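You operate a simulated robot arm through the tools that you are given. There is no shell and no other tool. Be economical: measure what you need, move in short steps, check, and stop when the job is done.

The job below is to be done with a simulated robot arm. You get a single attempt, and the scene is never put back.

TASK
Swap the black roll for the one the head card names.
Fine: old roll in the worn tray, new roll seated in its well, lid shut again.
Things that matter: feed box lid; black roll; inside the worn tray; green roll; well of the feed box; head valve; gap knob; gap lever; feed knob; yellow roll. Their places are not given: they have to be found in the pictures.

It is judged by the outcome, as a careful person would: the job done as asked, and still so three seconds after it is handed in. It fails if anything else is knocked over, pushed out of place, dropped, spilled or broken. A push-on lid holds only when it is set on centred and level and pressed home; a screw cap is set on level and turned clockwise until tight.

THE ROBOT
A 6-joint arm with a two-finger parallel gripper, fixed in place. Base frame: the origin is at the foot of the arm, x ahead of it, y to its left, z up; the work surface is at about z = 860. Readings come in mm, degrees, newtons and seconds.
With the tool pointing down near the work surface it reaches from about 260 to 680 mm from the base axis. Its first joint turns from -66.0 to 66.0 degrees. Payload 2.9 kg.
Tool frame: the origin (TCP) lies between the finger pads and is the grasp point; the fingertips stand 30 mm ahead of it; z points along the fingers, y is the line along which they close. The gripper opens to 110 mm. The fingers are 20 mm wide and 10 mm thick; the gripper's body (48 by 112 mm) begins 55 mm behind the TCP.
Orientation is that of the tool frame in the base frame, as a unit quaternion [x, y, z, w]. With the fingers straight down and closing along the base's y, the tool's x points along the base's -x, its y along +y and its z along -z.

THE INTERFACE
- The arm moves only by the tool play_rows. Its argument "commands" is a list of rows, each an object of numbers (a shift or turn left out is 0, a gripper value left out holds the last): "dx", "dy", "dz": the shift along the tool's x, y, z in units of 40 mm (1.0 is 40 mm); "wx", "wy", "wz": the turn, a rotation vector about the tool's x, y, z in units of 8 degrees (1.0 is 8 degrees); "hand": the gripper command, from -1 (shut) to 1 (fully open), values between in proportion. In form: [{"dx": .., "dy": .., "dz": .., "wx": .., "wy": .., "wz": .., "hand": ..}, ...]. A call has 1 to 8 rows; each row shifts and turns the commanded pose from where the row before left it, along the tool's axes as they then stand. A call with a number of a shift or a turn outside -1 to 1 is refused whole. A row lasts 0.2 s, in which the tool goes at most 50 mm and 8.6 degrees; a call with a longer step from one row to the next is refused whole, and so is a gripper value outside its range. A pose out of reach is approached as far as the arm can. The call stops where the force on the tool passes 40 N (or 10 N more than at its start, if that is more) or the arm is blocked; 0.2 s more then pass. The fingers move at their own pace (about 108 mm/s each) and stop on an object; they squeeze with about 39 N. The grip force told is the motor's: it shows also when the fingers shut on nothing. Time passes only in rows, and 0.2 s behind the last, so rows that do not move let the fingers close. It gives the time, the measured TCP pose, the force on the tool (base axes), the opening and the grip force at its end, in the units of the frame above (readings bear some noise).
- Cameras (640 x 400 px; columns grow to the right, rows downward): "scene" is fixed at [82.8, 440.7, 1385]; the picture's right is [-0.68, -0.73, 0.00], its down [-0.42, 0.39, -0.82] and it looks along [0.60, -0.56, -0.57] (base axes); focal length 330 px, centre (320, 200). "wrist" rides on the gripper at [-36, 0, -57] in the tool frame; the picture's right is [0.00, -1.00, 0.00], its down [0.97, 0.00, -0.24] and it looks along [0.24, 0.00, 0.97] (tool axes); focal length 218 px, centre (320, 200).
- grab_frame(camera): a new picture of that camera. It takes no simulated time.
- locate(camera, pixels): for up to 12 pixels [column, row] of the newest picture of that camera ("zoom" is the newest enlarged one), the place [x, y, z] in the base frame of the surface seen there, good to about 2 mm. It takes no simulated time.
- close_up(camera, box): a new picture of the part [left, top, right, bottom] of that camera's present view, enlarged. It takes no simulated time.
- job_done(): hands the job in; it is judged then, once.

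Go step by step. Measure first, check grasps and placings, and put right what went wrong. The budget is 80 turns and 38 pictures, counting those below and the enlarged ones. Unless the task says otherwise, let go and move clear before handing in, and close with one line.

The tools are called as a command line: name --argument value ..., lists and objects as JSON in quotes. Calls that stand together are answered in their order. play_rows: Moves the arm, as the interface text tells. Its arguments: {"type":"object","properties":{"commands":{"type":"array"}},"required":["commands"]} The other tools are called the same way: grab_frame (camera) takes a picture; locate (camera, pixels) gives the place of the surface under pixels of a picture; close_up (camera, box) takes an enlarged picture of a part of a camera's view; job_done () hands the job in.

At the start:

```text
time_s: 0.0
ee_pos: [485.8, 60.3, 1174.3]
tcp_rot: [0.0, 1.0, 0.0, 0.0]
ft_force: [-0.4, 0.4, -0.4]
width: 110.0
finger_force: 0.1
```

scene: 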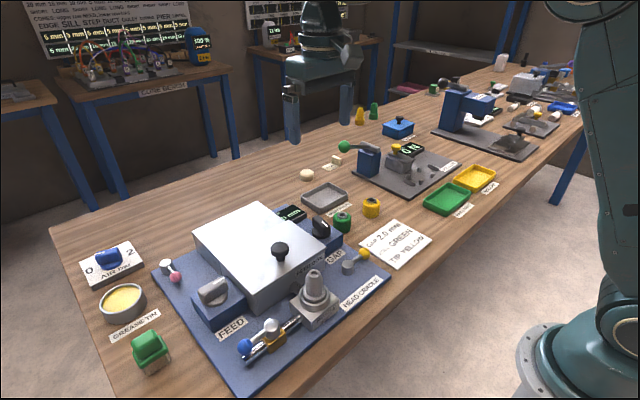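
wrist: 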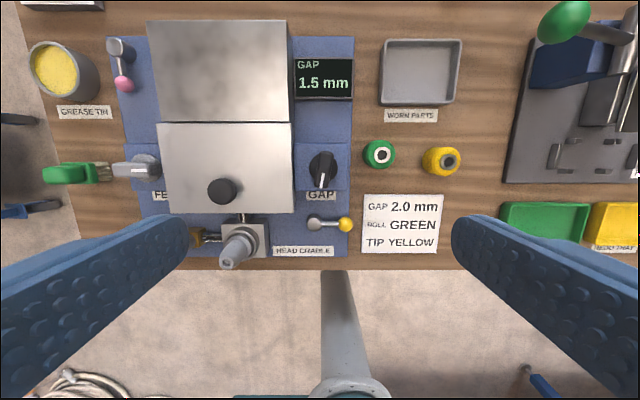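

The head card at wrist (400,225) reads GAP 2.0, ROLL GREEN, so the green roll at (379,154) is the new one. I'll zoom in on the feed box and the card area first.

close_up --camera "scene" --box '[140, 180, 400, 380]'

close_up --camera "wrist" --box '[20, 10, 480, 280]'

locate --camera "wrist" --pixels '[[222, 190], [160, 125], [290, 125], [160, 210], [290, 210], [150, 25], [286, 25], [379, 154], [420, 75], [442, 160], [322, 170], [345, 224]]'

```text
2.00 times, centred on (270, 280) of scene
```

zoom: 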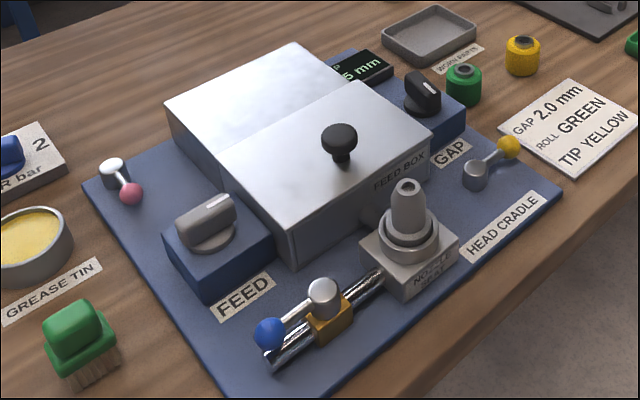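

```text
1.39 times, centred on (250, 145) of wrist
```

zoom: 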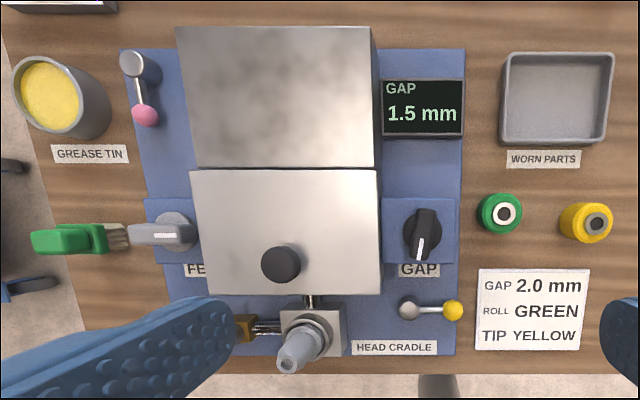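

```text
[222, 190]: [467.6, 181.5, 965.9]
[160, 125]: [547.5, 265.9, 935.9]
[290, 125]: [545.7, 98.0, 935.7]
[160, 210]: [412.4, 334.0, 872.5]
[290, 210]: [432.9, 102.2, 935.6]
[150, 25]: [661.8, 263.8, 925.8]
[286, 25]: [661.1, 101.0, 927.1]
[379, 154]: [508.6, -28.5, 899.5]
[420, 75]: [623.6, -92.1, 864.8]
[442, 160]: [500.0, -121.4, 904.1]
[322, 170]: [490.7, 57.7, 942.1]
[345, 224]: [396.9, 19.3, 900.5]
```

The lid is the plate at x 430–547 with a knob near its front edge at about (467,181,966). Whether it is hinged, sliding or lift-off is still unclear, so I'll zoom in further.

close_up --camera "scene" --box '[190, 195, 350, 315]'

close_up --camera "scene" --box '[300, 170, 440, 280]'

```text
3.33 times, centred on (270, 255) of scene
```

zoom: 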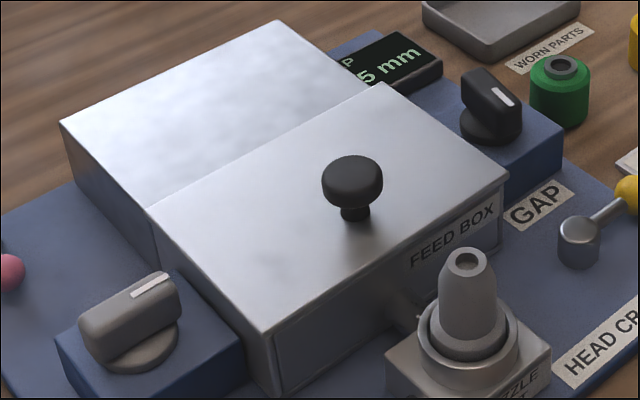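

```text
3.64 times, centred on (370, 225) of scene
```

zoom: 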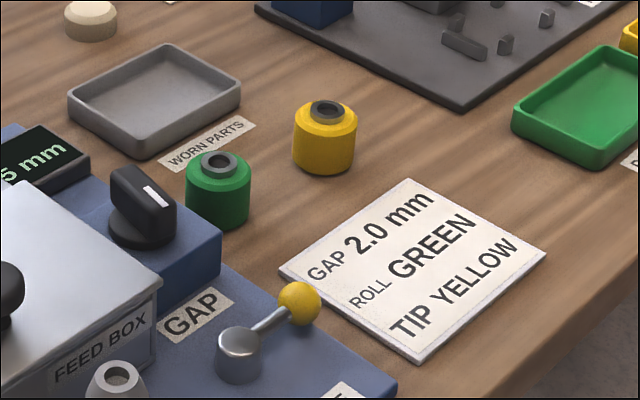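

The rolls are upright hollow cylinders, and the lid is a plate over the front box. I'll move above the knob and look closer.

play_rows --commands '[{"dx": 0.12, "dy": 0.75, "dz": 0.6}, {"dx": 0.12, "dy": 0.75, "dz": 0.6}, {"dx": 0.12, "dy": 0.75, "dz": 0.6}, {"dx": 0.11, "dy": 0.77, "dz": 0.6}, {}]'

grab_frame --camera "wrist"

```text
time_s: 1.2
ee_pos: [468.6, 181.7, 1078.9]
tcp_rot: [0.001, 1.0, -0.001, -0.001]
ft_force: [-0.5, 0.7, 0.3]
width: 110.1
finger_force: 0.0
```

```text
31 pictures are left
```

wrist: 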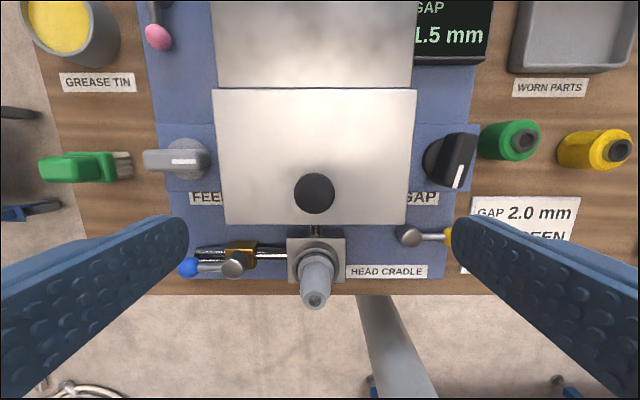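

locate --camera "wrist" --pixels '[[314, 192], [298, 192], [331, 192], [314, 176], [314, 208], [216, 94], [411, 94], [228, 220], [403, 220], [315, 80], [520, 136], [316, 270]]'

close_up --camera "wrist" --box '[200, 60, 430, 240]'

```text
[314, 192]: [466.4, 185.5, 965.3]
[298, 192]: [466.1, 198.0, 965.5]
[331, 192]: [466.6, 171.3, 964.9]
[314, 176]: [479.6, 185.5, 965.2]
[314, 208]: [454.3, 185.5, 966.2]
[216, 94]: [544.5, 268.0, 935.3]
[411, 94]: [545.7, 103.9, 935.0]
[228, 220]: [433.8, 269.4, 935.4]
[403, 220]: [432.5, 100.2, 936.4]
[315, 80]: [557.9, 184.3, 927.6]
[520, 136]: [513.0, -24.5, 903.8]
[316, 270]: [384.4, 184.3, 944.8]
```

```text
2.22 times, centred on (315, 150) of wrist
```

zoom: 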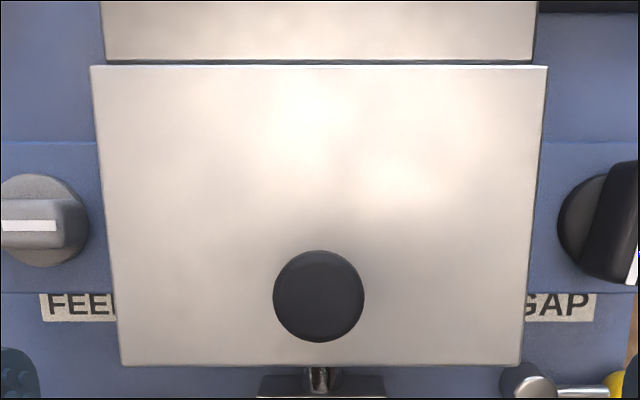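

The knob is at (466.5,184.8), 27 mm wide, with its top at z 965 and the lid surface at 935. I'll come down with the tips just above the lid and grip it.

play_rows --commands '[{"dx": 0.05, "dy": 0.08, "dz": 0.9}, {"dz": 0.9}, {"dz": 0.85}, {}, {"hand": -1}, {"hand": -1}, {"hand": -1}]'

```text
time_s: 2.8
ee_pos: [464.4, 185.3, 973.3]
tcp_rot: [-0.001, 1.0, 0.001, 0.0]
ft_force: [1.3, 7.7, -3.5]
width: 33.2
finger_force: 45.0
```

The grip closed on the knob (width 33, force 45). Next is a small test lift to see how the lid moves.

play_rows --commands '[{"dz": -0.1}, {"dz": -0.1}, {"dz": -0.1}, {}]'

grab_frame --camera "scene"

```text
time_s: 3.8
ee_pos: [464.1, 185.2, 983.6]
tcp_rot: [-0.003, 1.0, -0.002, -0.001]
ft_force: [-1.0, 18.0, -32.2]
width: 33.2
finger_force: 44.8
```

```text
29 pictures are left
```

scene: 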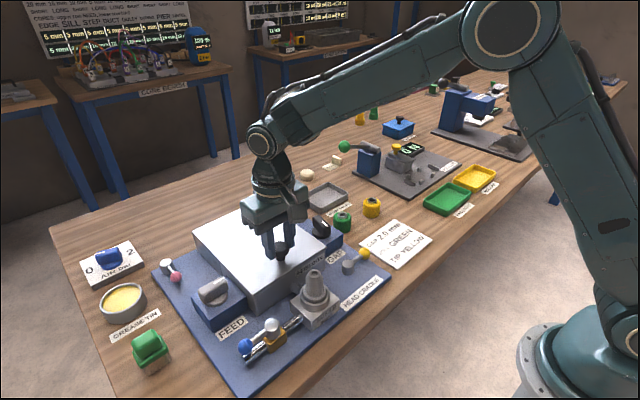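

The tool rose 10 mm with 32 N on it. A zoom will show whether the lid came up, tilted, or the fingers slipped.

close_up --camera "scene" --box '[190, 195, 350, 315]'

```text
3.33 times, centred on (270, 255) of scene
```

zoom: 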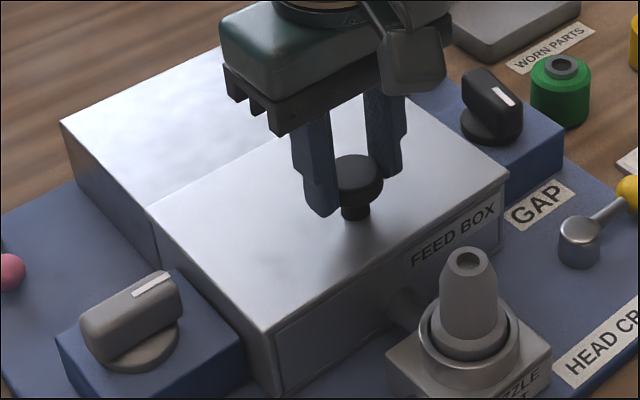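

The lid didn't move; the fingers slipped up the knob, so it doesn't lift off. The rear top sits at 927, just under the lid plate, which suggests the lid slides back in +x. I'll settle back down and try a gentle slide.

play_rows --commands '[{"hand": -0.2}, {"dz": 0.1, "hand": -0.2}, {"dz": 0.15, "hand": -0.2}, {"hand": -1}, {"hand": -1}, {"hand": -1}]'

play_rows --commands '[{"dx": -0.1}, {"dx": -0.1}, {"dx": -0.1}, {"dx": -0.1}, {}]'

close_up --camera "scene" --box '[190, 195, 350, 315]'

```text
time_s: 5.2
ee_pos: [464.3, 186.1, 976.2]
tcp_rot: [-0.001, 1.0, 0.001, 0.001]
ft_force: [0.5, 6.3, 10.1]
width: 32.9
finger_force: 45.2
```

```text
time_s: 6.4
ee_pos: [480.9, 184.9, 974.6]
tcp_rot: [-0.002, 1.0, 0.0, 0.001]
ft_force: [-0.4, 9.9, 23.4]
width: 32.8
finger_force: 44.5
```

```text
3.33 times, centred on (270, 255) of scene
```

zoom: 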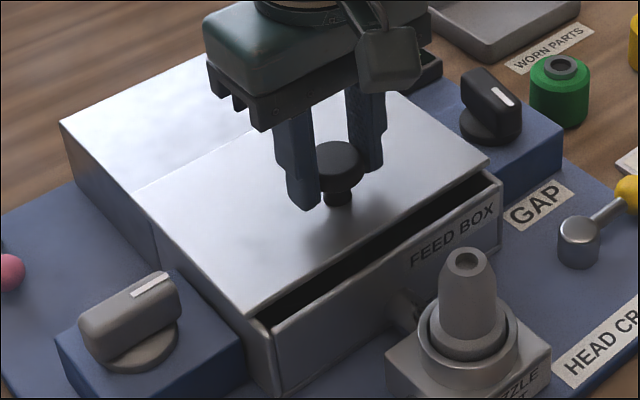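

The lid slides back, opening a slot at the front. I'll ease the downward load and keep sliding.

play_rows --commands '[{"dx": -0.2, "dz": -0.04}, {"dx": -0.25}, {"dx": -0.25}, {"dx": -0.25}, {"dx": -0.25}, {"dx": -0.25}, {"dx": -0.25}, {}]'

grab_frame --camera "scene"

```text
time_s: 8.2
ee_pos: [548.1, 185.2, 975.3]
tcp_rot: [0.0, 1.0, 0.0, -0.001]
ft_force: [-0.6, 18.9, -4.9]
width: 32.9
finger_force: 45.5
```

```text
26 pictures are left
```

scene: 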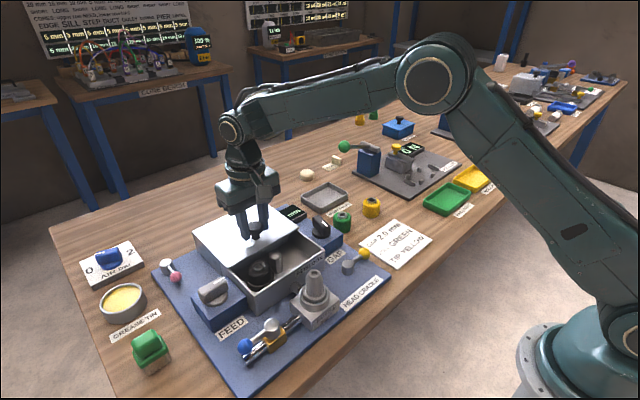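

The lid is open by about 84 mm and the black roll shows inside. I'll slide further, to the stop.

play_rows --commands '[{"dx": -0.2}, {"dx": -0.2}, {"dx": -0.2}, {"dx": -0.15}, {}]'

close_up --camera "scene" --box '[190, 195, 350, 315]'

```text
time_s: 9.4
ee_pos: [578.8, 185.4, 974.8]
tcp_rot: [-0.001, 1.0, -0.001, -0.002]
ft_force: [-0.7, 19.4, -14.6]
width: 33.1
finger_force: 44.9
```

```text
3.33 times, centred on (270, 255) of scene
```

zoom: 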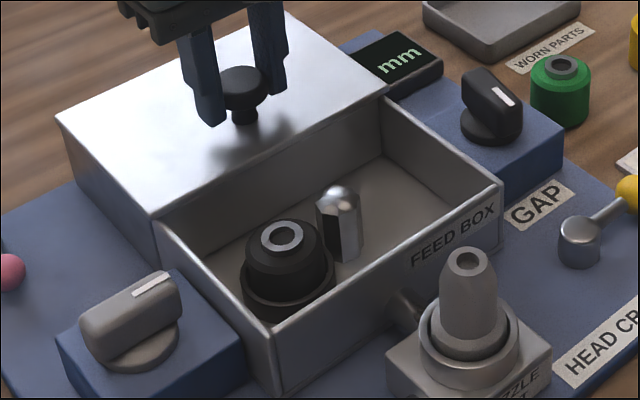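

The box is open, with the black roll in its well beside a steel pin. I'll let go of the knob, rise, and move above the box for a wrist view.

play_rows --commands '[{"hand": 1}, {"hand": 1}, {"dz": -0.9}, {"dz": -0.9}, {"dx": 0.9, "dz": -0.4}, {"dx": 0.9}, {"dx": 0.6}, {}]'

grab_frame --camera "wrist"

```text
time_s: 11.2
ee_pos: [481.6, 184.5, 1064.8]
tcp_rot: [-0.001, 1.0, 0.0, 0.0]
ft_force: [0.4, 0.2, 0.0]
width: 110.0
finger_force: 0.1
```

```text
24 pictures are left
```

wrist: 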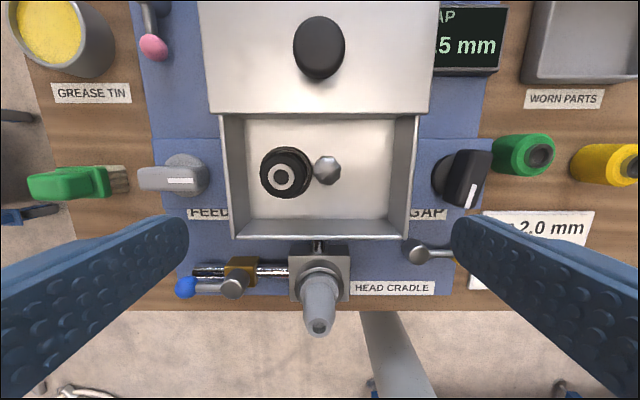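

close_up --camera "wrist" --box '[210, 90, 430, 250]'

locate --camera "wrist" --pixels '[[270, 178], [281, 170], [292, 178], [281, 190], [327, 166], [340, 170], [360, 150], [260, 175], [226, 170], [404, 170], [320, 115], [320, 228]]'

```text
2.50 times, centred on (320, 170) of wrist
```

zoom: 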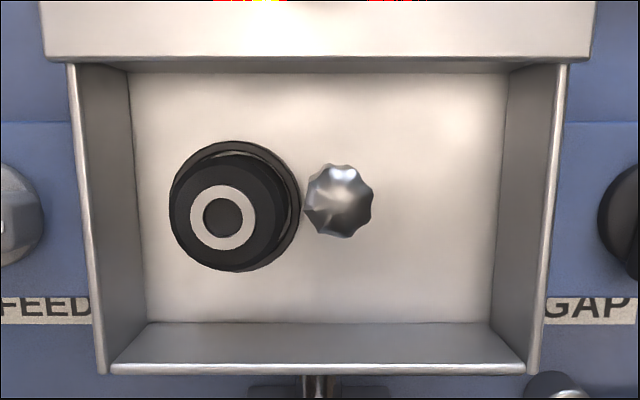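

```text
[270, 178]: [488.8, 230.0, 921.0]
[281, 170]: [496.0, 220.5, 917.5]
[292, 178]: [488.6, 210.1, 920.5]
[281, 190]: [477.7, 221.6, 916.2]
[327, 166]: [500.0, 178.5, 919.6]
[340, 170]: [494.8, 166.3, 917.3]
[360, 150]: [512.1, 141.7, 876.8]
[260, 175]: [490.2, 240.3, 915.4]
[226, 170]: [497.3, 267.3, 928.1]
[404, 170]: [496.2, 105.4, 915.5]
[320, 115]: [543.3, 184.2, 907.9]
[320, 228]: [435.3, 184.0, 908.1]
```

The black roll's hub is at about (488,220), with a fluted steel drive on its −y side. That leaves little room for a finger there, so I need finer measurements of roll, collar and drive.

locate --camera "zoom" --pixels '[[195, 216], [252, 216], [223, 190], [223, 245], [177, 216], [282, 216], [223, 266], [223, 160], [235, 146], [296, 205], [340, 200], [367, 200]]'

close_up --camera "scene" --box '[225, 235, 315, 305]'

```text
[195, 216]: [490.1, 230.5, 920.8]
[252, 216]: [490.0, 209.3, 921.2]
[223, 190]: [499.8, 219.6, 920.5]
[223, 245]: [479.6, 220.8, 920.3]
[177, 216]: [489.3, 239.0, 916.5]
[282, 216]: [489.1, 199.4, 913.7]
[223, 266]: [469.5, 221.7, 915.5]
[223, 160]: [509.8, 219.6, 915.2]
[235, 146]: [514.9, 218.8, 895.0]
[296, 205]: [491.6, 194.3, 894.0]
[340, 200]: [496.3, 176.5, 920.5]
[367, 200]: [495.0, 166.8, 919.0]
```

```text
5.71 times, centred on (270, 270) of scene
```

zoom: 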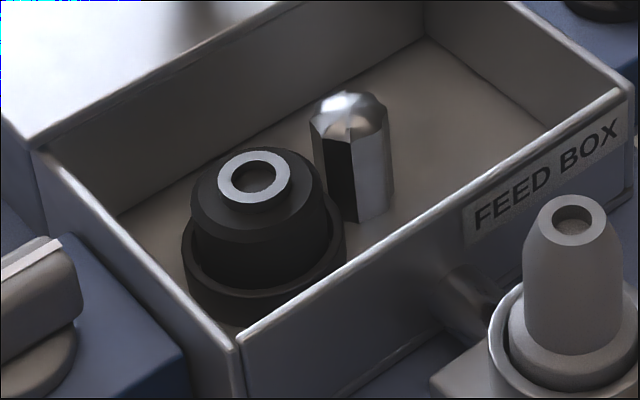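

The roll body is 40 mm wide, centred at (489.7,219.8), with its top at 921 and the collar rim at about 895. The drive blocks a grip along y, so I'll turn the hand 90° to close along x.

play_rows --commands '[{"wz": 1}, {"wz": 1}, {"wz": 1}, {"wz": 1}, {"wz": 1}, {"wz": 1}, {"wz": 1}, {"wz": 1}]'

play_rows --commands '[{"wz": 1}, {"wz": 1}, {"wz": 1}, {"wz": 0.25}, {"dx": 0.88, "dy": 0.2, "hand": 0.2}, {}, {}]'

```text
time_s: 13.0
ee_pos: [482.4, 184.0, 1064.4]
tcp_rot: [0.53, 0.848, -0.001, 0.0]
ft_force: [-0.1, 0.6, -0.4]
width: 109.7
finger_force: 0.1
```

```text
time_s: 14.6
ee_pos: [490.8, 219.9, 1064.8]
tcp_rot: [0.707, 0.707, 0.0, 0.0]
ft_force: [0.2, 0.1, -0.4]
width: 65.9
finger_force: 0.0
```

The hand is turned and sits at (490.8,219.9). Next I descend until the tips are just above the collar rim, and close.

play_rows --commands '[{"dy": -0.02, "dz": 0.9}, {"dz": 0.9}, {"dz": 0.9}, {"dz": 0.65}, {}]'

close_up --camera "scene" --box '[200, 205, 340, 315]'

```text
time_s: 15.8
ee_pos: [490.0, 219.3, 928.8]
tcp_rot: [0.707, 0.707, 0.0, 0.001]
ft_force: [-0.4, -0.1, -0.2]
width: 66.0
finger_force: 0.0
```

```text
3.64 times, centred on (270, 260) of scene
```

zoom: 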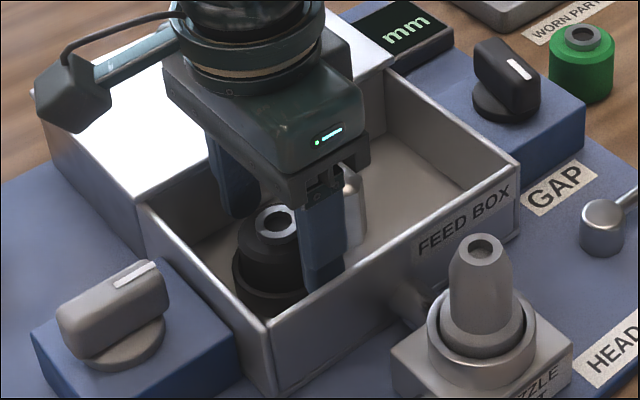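

The fingers straddle the roll cleanly. I'll close and lift a little.

play_rows --commands '[{"hand": -1}, {"hand": -1}, {"hand": -1}, {"dz": -0.2}, {"dz": -0.3}, {}]'

```text
time_s: 17.2
ee_pos: [489.3, 220.1, 950.5]
tcp_rot: [0.707, 0.707, 0.0, 0.0]
ft_force: [0.4, 0.0, -1.0]
width: 42.5
finger_force: 38.7
```

The grip is 42.5 mm wide and the roll seems to be coming free. I'll raise it clear and look.

play_rows --commands '[{"dz": -0.9}, {"dz": -0.9}, {"dz": -0.9}, {}]'

grab_frame --camera "scene"

```text
time_s: 18.2
ee_pos: [489.6, 219.9, 1057.9]
tcp_rot: [0.707, 0.707, -0.001, 0.0]
ft_force: [-0.4, -0.8, 0.3]
width: 42.4
finger_force: 39.6
```

```text
20 pictures are left
```

scene: 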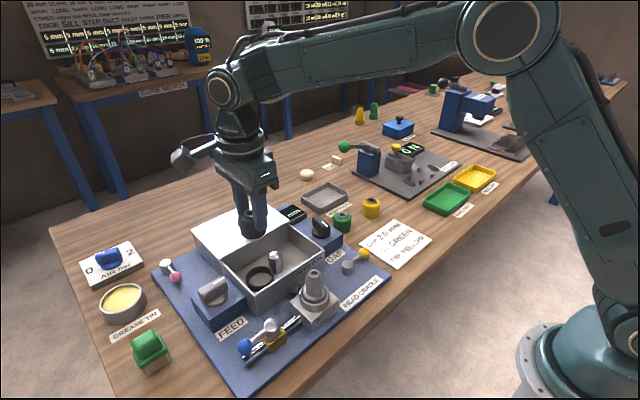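

The roll is held and the well is an empty ring at (260,276). I'll measure the worn tray, the well, and the green roll from this view.

locate --camera "scene" --pixels '[[303, 199], [325, 184], [348, 194], [326, 210], [325, 197], [249, 277], [272, 276], [259, 269], [261, 286], [260, 278], [342, 214], [342, 218]]'

close_up --camera "scene" --box '[225, 235, 315, 305]'

```text
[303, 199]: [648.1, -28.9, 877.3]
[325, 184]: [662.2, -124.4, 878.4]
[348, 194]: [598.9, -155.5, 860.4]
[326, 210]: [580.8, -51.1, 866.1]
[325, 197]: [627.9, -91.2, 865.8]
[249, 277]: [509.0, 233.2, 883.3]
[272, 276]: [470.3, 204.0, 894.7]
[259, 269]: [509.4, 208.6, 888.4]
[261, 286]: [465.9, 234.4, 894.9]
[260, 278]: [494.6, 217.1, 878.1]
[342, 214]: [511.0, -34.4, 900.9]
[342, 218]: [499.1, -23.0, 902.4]
```

```text
5.71 times, centred on (270, 270) of scene
```

zoom: 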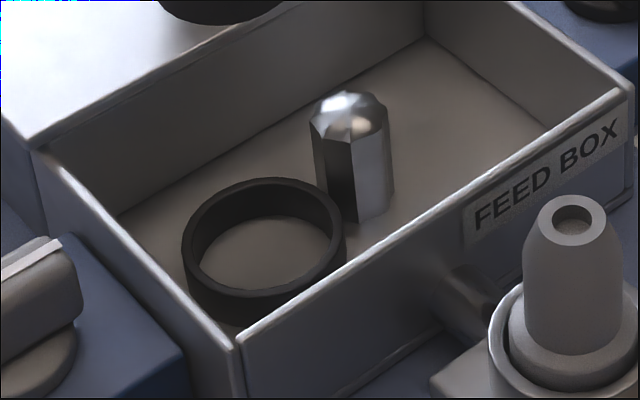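

The well is a plain ring with no spindle inside. The tray is centred near (621,−92) with its floor at 865, so I'll carry the black roll there.

play_rows --commands '[{"dx": -0.97, "dy": 0.41}, {"dx": -0.97, "dy": 0.41}, {"dx": -0.97, "dy": 0.41}, {"dx": -0.97, "dy": 0.41}, {"dx": -0.97, "dy": 0.41}, {"dx": -0.97, "dy": 0.41}, {"dx": -0.97, "dy": 0.41}, {"dx": -0.97, "dy": 0.41}]'

grab_frame --camera "wrist"

```text
time_s: 20.0
ee_pos: [621.3, -90.0, 1059.3]
tcp_rot: [0.707, 0.707, 0.0, 0.0]
ft_force: [-0.2, -0.6, -0.6]
width: 42.5
finger_force: 38.3
```

```text
18 pictures are left
```

wrist: 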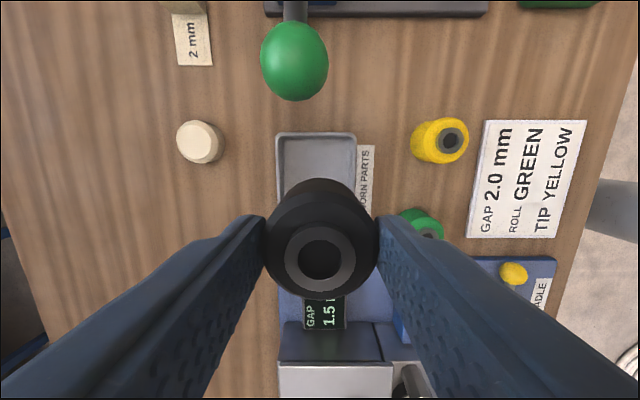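

The tray shows under the roll at columns 277–356. I'll check its edges and the green lever ball beyond it for clearance.

locate --camera "wrist" --pixels '[[278, 160], [355, 160], [316, 134], [316, 160], [295, 60], [295, 95], [200, 142], [440, 140]]'

```text
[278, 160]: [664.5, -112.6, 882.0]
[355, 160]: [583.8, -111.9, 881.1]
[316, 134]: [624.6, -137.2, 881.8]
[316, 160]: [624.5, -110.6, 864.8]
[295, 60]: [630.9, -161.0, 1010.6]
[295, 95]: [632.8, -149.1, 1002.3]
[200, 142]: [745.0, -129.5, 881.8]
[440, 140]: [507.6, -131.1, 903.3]
```

The green lever ball is at about (631,−160,1005), close to where the wrist would descend. I'll place the roll at y≈−72, which is still inside the tray, to keep clear of it.

play_rows --commands '[{"dx": 0.45, "dy": 0.05}, {"dz": 0.85}, {"dz": 0.85}, {"dz": 0.85}, {"dz": 0.6}, {"dz": 0.2}, {}]'

close_up --camera "scene" --box '[260, 110, 420, 240]'

```text
time_s: 21.6
ee_pos: [623.8, -72.9, 924.0]
tcp_rot: [0.707, 0.707, 0.001, 0.0]
ft_force: [0.2, 0.1, -0.6]
width: 42.4
finger_force: 38.8
```

```text
3.08 times, centred on (340, 175) of scene
```

zoom: 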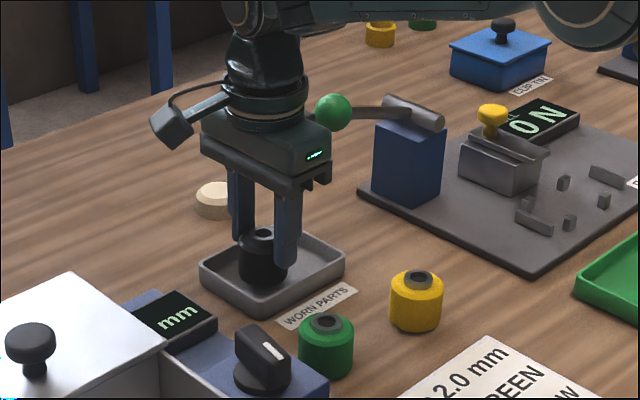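

The roll is inside the tray walls and the forces are near zero, so the ball is untouched. I'll lower the last few mm to contact.

play_rows --commands '[{"dz": 0.05}, {"dz": 0.05}, {"dz": 0.04}, {}]'

```text
time_s: 22.6
ee_pos: [624.1, -73.1, 919.0]
tcp_rot: [0.707, 0.707, -0.001, 0.0]
ft_force: [0.1, -0.5, -0.8]
width: 42.7
finger_force: 39.0
```

play_rows --commands '[{"dz": 0.04}, {"dz": 0.04}, {}]'

```text
time_s: 23.4
ee_pos: [623.2, -72.8, 916.5]
tcp_rot: [0.706, 0.708, 0.001, 0.0]
ft_force: [-6.2, 1.4, 16.5]
width: 42.5
finger_force: 39.5
```

The roll has touched the tray floor. I'll open modestly, rise straight up, then move over the green roll.

play_rows --commands '[{"dz": -0.03, "hand": 0.05}, {"hand": 0.05}, {"dz": -0.7}, {"dz": -0.9}, {"dz": -0.9}, {"dz": -0.4}, {}]'

play_rows --commands '[{"dy": -0.98, "dx": 0.3}, {"dy": -0.98, "dx": 0.3}, {"dy": -0.98, "dx": 0.3}, {"dx": 0.2, "hand": 0.2}, {}]'

grab_frame --camera "wrist"

grab_frame --camera "scene"

```text
time_s: 25.0
ee_pos: [623.0, -72.6, 1032.0]
tcp_rot: [0.708, 0.706, -0.001, -0.001]
ft_force: [0.2, -0.4, -0.2]
width: 57.9
finger_force: 0.0
```

```text
time_s: 26.2
ee_pos: [505.0, -27.9, 1033.8]
tcp_rot: [0.707, 0.707, 0.0, 0.0]
ft_force: [0.0, -1.0, -0.5]
width: 66.0
finger_force: 0.2
```

```text
16 pictures are left
```

wrist: 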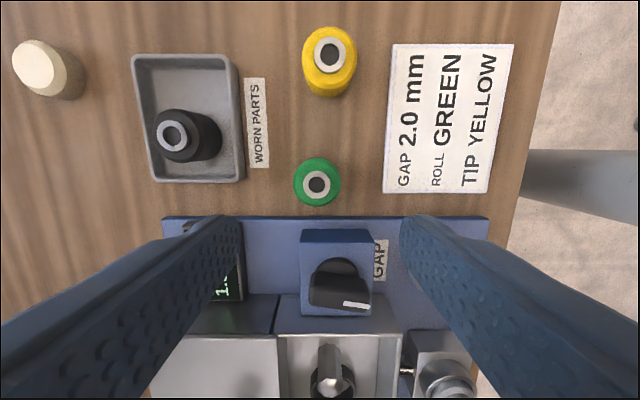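

```text
15 pictures are left
```

scene: 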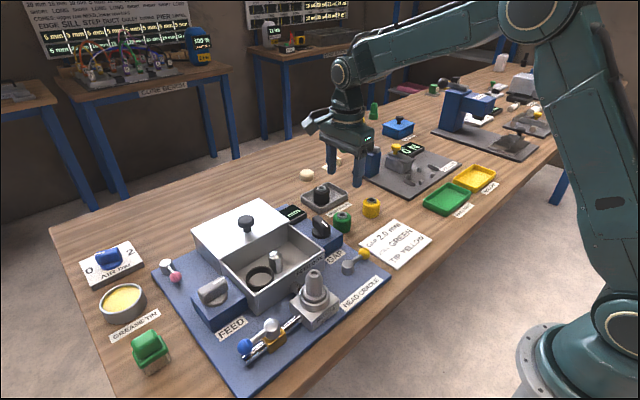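

The black roll stands in the worn tray. I'll measure the green roll's hub at wrist (316,184) precisely.

locate --camera "wrist" --pixels '[[304, 184], [329, 184], [316, 173], [316, 196], [295, 182], [338, 182], [316, 164], [316, 203], [318, 240], [330, 300]]'

```text
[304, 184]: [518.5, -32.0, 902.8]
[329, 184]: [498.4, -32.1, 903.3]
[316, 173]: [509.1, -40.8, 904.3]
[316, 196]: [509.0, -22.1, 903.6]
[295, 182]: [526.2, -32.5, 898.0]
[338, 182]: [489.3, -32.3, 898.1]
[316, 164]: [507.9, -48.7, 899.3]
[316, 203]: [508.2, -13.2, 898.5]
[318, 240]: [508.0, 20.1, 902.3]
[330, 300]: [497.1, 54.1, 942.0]
```

The green roll is centred at (508.3,−31.6) with its top at 904. I'll descend with the same relative grip height as before (TCP 912) and close.

play_rows --commands '[{"dx": -0.09, "dy": 0.08}, {"dz": 0.9}, {"dz": 0.9}, {"dz": 0.9}, {"dz": 0.35}, {}]'

play_rows --commands '[{"hand": -1}, {"hand": -1}, {"hand": -1}, {}]'

```text
time_s: 27.6
ee_pos: [509.9, -31.3, 910.6]
tcp_rot: [0.707, 0.708, -0.001, 0.0]
ft_force: [-0.1, 0.5, 0.6]
width: 66.2
finger_force: 0.0
```

```text
time_s: 28.6
ee_pos: [509.2, -31.9, 910.0]
tcp_rot: [0.707, 0.707, 0.0, 0.0]
ft_force: [0.0, -0.1, -0.5]
width: 42.2
finger_force: 39.0
```

The green roll is gripped at 42.2 mm. I'll lift it and carry it over the well.

play_rows --commands '[{"dz": -0.5}, {"dz": -0.9}, {"dz": -0.9}, {"dz": -0.9}, {}]'

play_rows --commands '[{"dx": 0.9, "dy": -0.07}, {"dx": 0.9, "dy": -0.07}, {"dx": 0.9, "dy": -0.07}, {"dx": 0.9, "dy": -0.07}, {"dx": 0.9, "dy": -0.07}, {"dx": 0.9, "dy": -0.07}, {"dx": 0.9, "dy": -0.07}, {}]'

grab_frame --camera "wrist"

```text
time_s: 29.8
ee_pos: [508.7, -31.2, 1038.8]
tcp_rot: [0.707, 0.707, 0.0, 0.0]
ft_force: [-0.9, 0.3, -0.4]
width: 42.2
finger_force: 39.0
```

```text
time_s: 31.6
ee_pos: [489.3, 220.2, 1038.0]
tcp_rot: [0.708, 0.707, 0.0, -0.001]
ft_force: [-1.1, 0.5, 0.4]
width: 42.3
finger_force: 39.0
```

```text
14 pictures are left
```

wrist: 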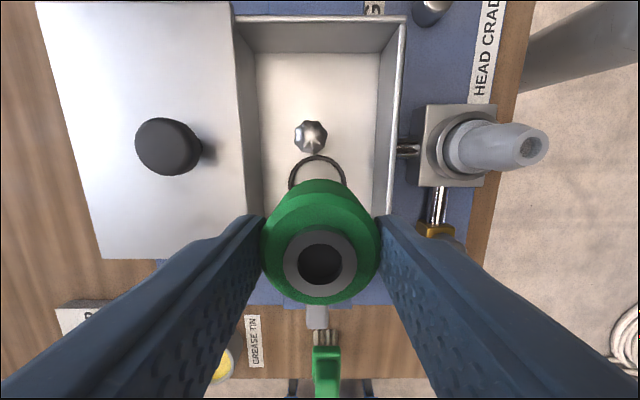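

The roll is over the well, with the ring visible ahead of it at (317,165). I'll check the centring of hub against ring.

locate --camera "wrist" --pixels '[[318, 157], [292, 183], [345, 183], [320, 232], [320, 296], [288, 264], [353, 264]]'

```text
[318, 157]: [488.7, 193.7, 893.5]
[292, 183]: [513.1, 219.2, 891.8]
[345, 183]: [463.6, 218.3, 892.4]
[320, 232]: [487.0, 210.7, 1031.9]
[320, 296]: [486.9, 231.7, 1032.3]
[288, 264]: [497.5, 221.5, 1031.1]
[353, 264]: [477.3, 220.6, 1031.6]
```

The roll is within about 1.5 mm of the ring centre (489,219.4). I'll nudge it and descend to just above the rim.

play_rows --commands '[{"dx": -0.03, "dy": 0.02, "dz": 0.8}, {"dz": 0.8}, {"dz": 0.55}, {}]'

play_rows --commands '[{"dz": 0.1}, {"dz": 0.1}, {"dz": 0.1}, {"dz": 0.1}, {}]'

```text
time_s: 32.6
ee_pos: [489.8, 218.8, 951.3]
tcp_rot: [0.707, 0.707, 0.0, 0.0]
ft_force: [-0.1, -0.6, -1.7]
width: 41.9
finger_force: 39.4
```

```text
time_s: 33.8
ee_pos: [490.4, 218.0, 934.9]
tcp_rot: [0.707, 0.707, 0.0, -0.001]
ft_force: [-0.2, -1.4, -0.9]
width: 42.1
finger_force: 38.4
```

It has entered the ring without resistance. I'll lower the last ~8 mm to the floor.

play_rows --commands '[{"dz": 0.08}, {"dz": 0.08}, {"dz": 0.05}, {}]'

```text
time_s: 34.8
ee_pos: [488.8, 218.7, 928.0]
tcp_rot: [0.707, 0.707, 0.0, -0.001]
ft_force: [0.4, -0.7, -1.2]
width: 42.3
finger_force: 39.2
```

play_rows --commands '[{"dz": 0.03}, {"dz": 0.03}, {}]'

```text
time_s: 35.6
ee_pos: [489.9, 218.7, 927.5]
tcp_rot: [0.707, 0.707, 0.002, -0.001]
ft_force: [-5.9, -4.3, 23.4]
width: 42.1
finger_force: 38.6
```

Contact at 23 N with TCP 927.5, as expected for the well floor. I'll release to the same opening as before, rise, and look.

play_rows --commands '[{"dz": -0.04, "hand": 0.1}, {"hand": 0.1}, {"hand": 0.1}, {"dz": -0.7}, {"dz": -0.9}, {"dz": -0.9}, {"dz": -0.9}, {}]'

close_up --camera "scene" --box '[200, 205, 340, 315]'

locate --camera "zoom" --pixels '[[270, 212], [285, 222], [255, 222], [270, 240]]'

```text
time_s: 37.4
ee_pos: [488.8, 218.8, 1063.7]
tcp_rot: [0.707, 0.707, -0.001, 0.0]
ft_force: [1.0, 0.7, 0.2]
width: 60.5
finger_force: 0.1
```

```text
3.64 times, centred on (270, 260) of scene
```

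zoom: 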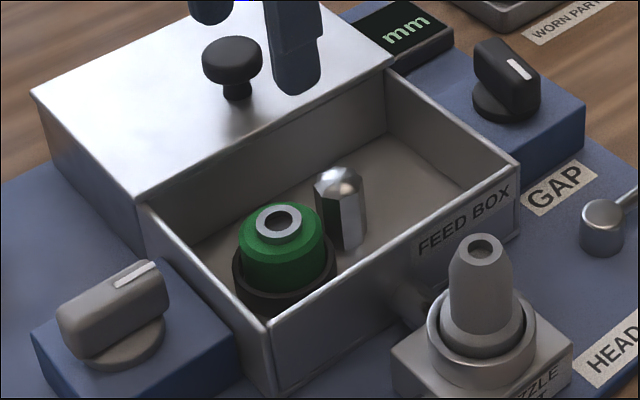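

```text
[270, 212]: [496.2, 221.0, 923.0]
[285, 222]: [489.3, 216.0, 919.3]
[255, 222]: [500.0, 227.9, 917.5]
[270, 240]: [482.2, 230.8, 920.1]
```

The green roll's hub top is at 920–921, the same height the black roll had, so it is seated. I'll move over the lid knob near (581,185) and grip it closing along x.

play_rows --commands '[{"dx": -0.21, "dy": 0.77, "hand": 0.4}, {"dx": -0.32, "dy": 0.77}, {"dx": -0.32, "dy": 0.77}, {}]'

grab_frame --camera "wrist"

```text
time_s: 38.4
ee_pos: [581.1, 184.6, 1064.4]
tcp_rot: [0.706, 0.708, 0.0, 0.001]
ft_force: [0.9, -0.7, -0.1]
width: 77.0
finger_force: 0.0
```

```text
12 pictures are left
```

wrist: 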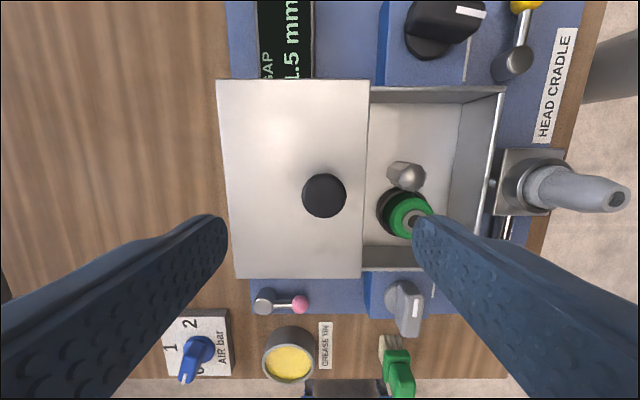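

locate --camera "wrist" --pixels '[[324, 195], [306, 195], [344, 195], [324, 177], [324, 214], [366, 150]]'

```text
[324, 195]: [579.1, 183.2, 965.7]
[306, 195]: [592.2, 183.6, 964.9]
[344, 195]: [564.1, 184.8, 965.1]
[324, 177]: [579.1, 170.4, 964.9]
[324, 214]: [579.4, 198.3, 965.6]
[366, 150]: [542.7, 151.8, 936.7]
```

The knob is at (578.6,184.3). I'll descend onto it and grip.

play_rows --commands '[{"dy": -0.06, "dz": 0.9}, {"dz": 0.9}, {"dz": 0.43}, {}, {"hand": -1}, {"hand": -1}, {"hand": -1}]'

```text
time_s: 40.0
ee_pos: [579.9, 183.7, 974.5]
tcp_rot: [0.706, 0.708, -0.001, 0.0]
ft_force: [0.3, 1.5, -3.4]
width: 33.2
finger_force: 45.1
```

Gripped at the same width as before (33.2). I'll slide the lid forward about 104 mm, then creep to the stop.

play_rows --commands '[{"dy": -0.3}, {"dy": -0.38}, {"dy": -0.38}, {"dy": -0.38}, {"dy": -0.38}, {"dy": -0.38}, {"dy": -0.38}, {}]'

play_rows --commands '[{"dy": -0.1}, {"dy": -0.1}, {"dy": -0.08}, {}]'

close_up --camera "scene" --box '[190, 195, 350, 315]'

```text
time_s: 41.8
ee_pos: [477.2, 185.1, 974.6]
tcp_rot: [0.707, 0.707, 0.0, -0.001]
ft_force: [0.1, 1.4, -7.2]
width: 33.0
finger_force: 44.9
```

```text
time_s: 42.8
ee_pos: [465.8, 183.9, 973.9]
tcp_rot: [0.707, 0.707, 0.0, 0.0]
ft_force: [0.1, 2.5, -1.5]
width: 33.2
finger_force: 44.8
```

```text
3.33 times, centred on (270, 255) of scene
```

zoom: 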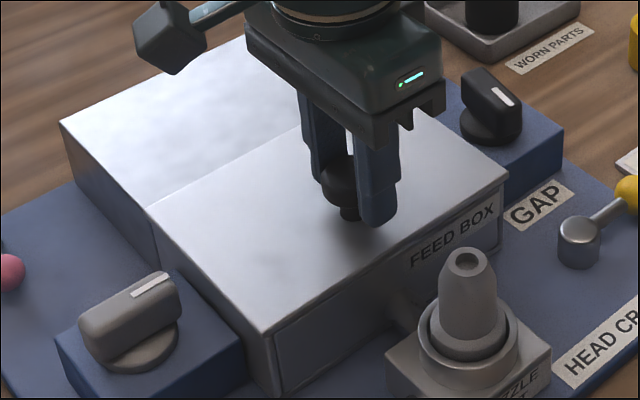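

The lid looks the same as at the start. I'll creep a little more to be sure it reaches its stop.

play_rows --commands '[{"dy": -0.04}, {"dy": -0.04}, {}]'

```text
time_s: 43.6
ee_pos: [464.0, 184.2, 973.8]
tcp_rot: [0.708, 0.706, 0.003, 0.001]
ft_force: [23.8, 3.1, -6.0]
width: 32.8
finger_force: 44.6
```

It is hard against the stop (24 N, TCP x 464). I'll let go, rise clear, and check everything.

play_rows --commands '[{"dy": 0.04}, {"hand": 0.3}, {"hand": 0.3}, {"dz": -0.7}, {"dz": -0.9}, {"dz": -0.9}, {"dz": -0.9}, {}]'

grab_frame --camera "wrist"

close_up --camera "scene" --box '[130, 160, 410, 385]'

locate --camera "wrist" --pixels '[[324, 195]]'

```text
time_s: 45.4
ee_pos: [462.8, 183.6, 1110.4]
tcp_rot: [0.707, 0.707, 0.0, 0.0]
ft_force: [-0.3, 0.4, 0.2]
width: 71.6
finger_force: 0.0
```

```text
10 pictures are left
```

wrist: 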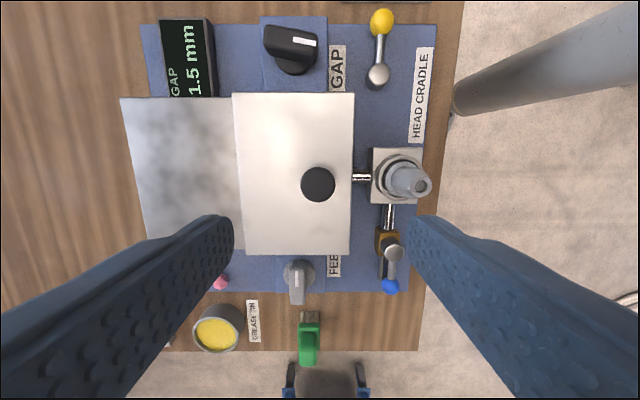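

```text
1.78 times, centred on (270, 272) of scene
```

zoom: 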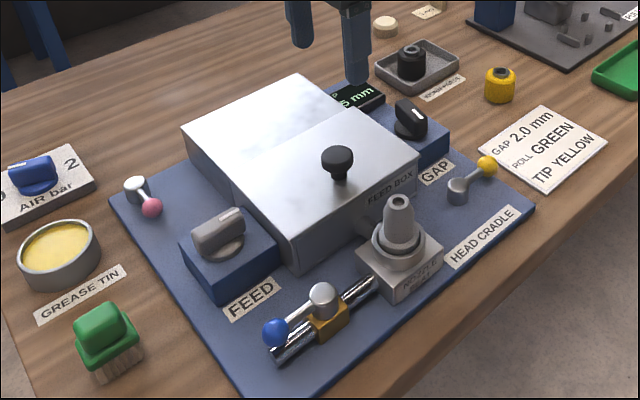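

```text
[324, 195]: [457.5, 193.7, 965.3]
```

The lid is shut, the black roll stands in the worn tray, and nothing else has moved: the gap setting, knobs and levers look as they did at the start. I'm handing in.

job_done

```text
The job is handed in.
```

The black roll is in the worn tray, the green roll the head card names is seated in its well, and the feed box lid is slid shut against its stop.
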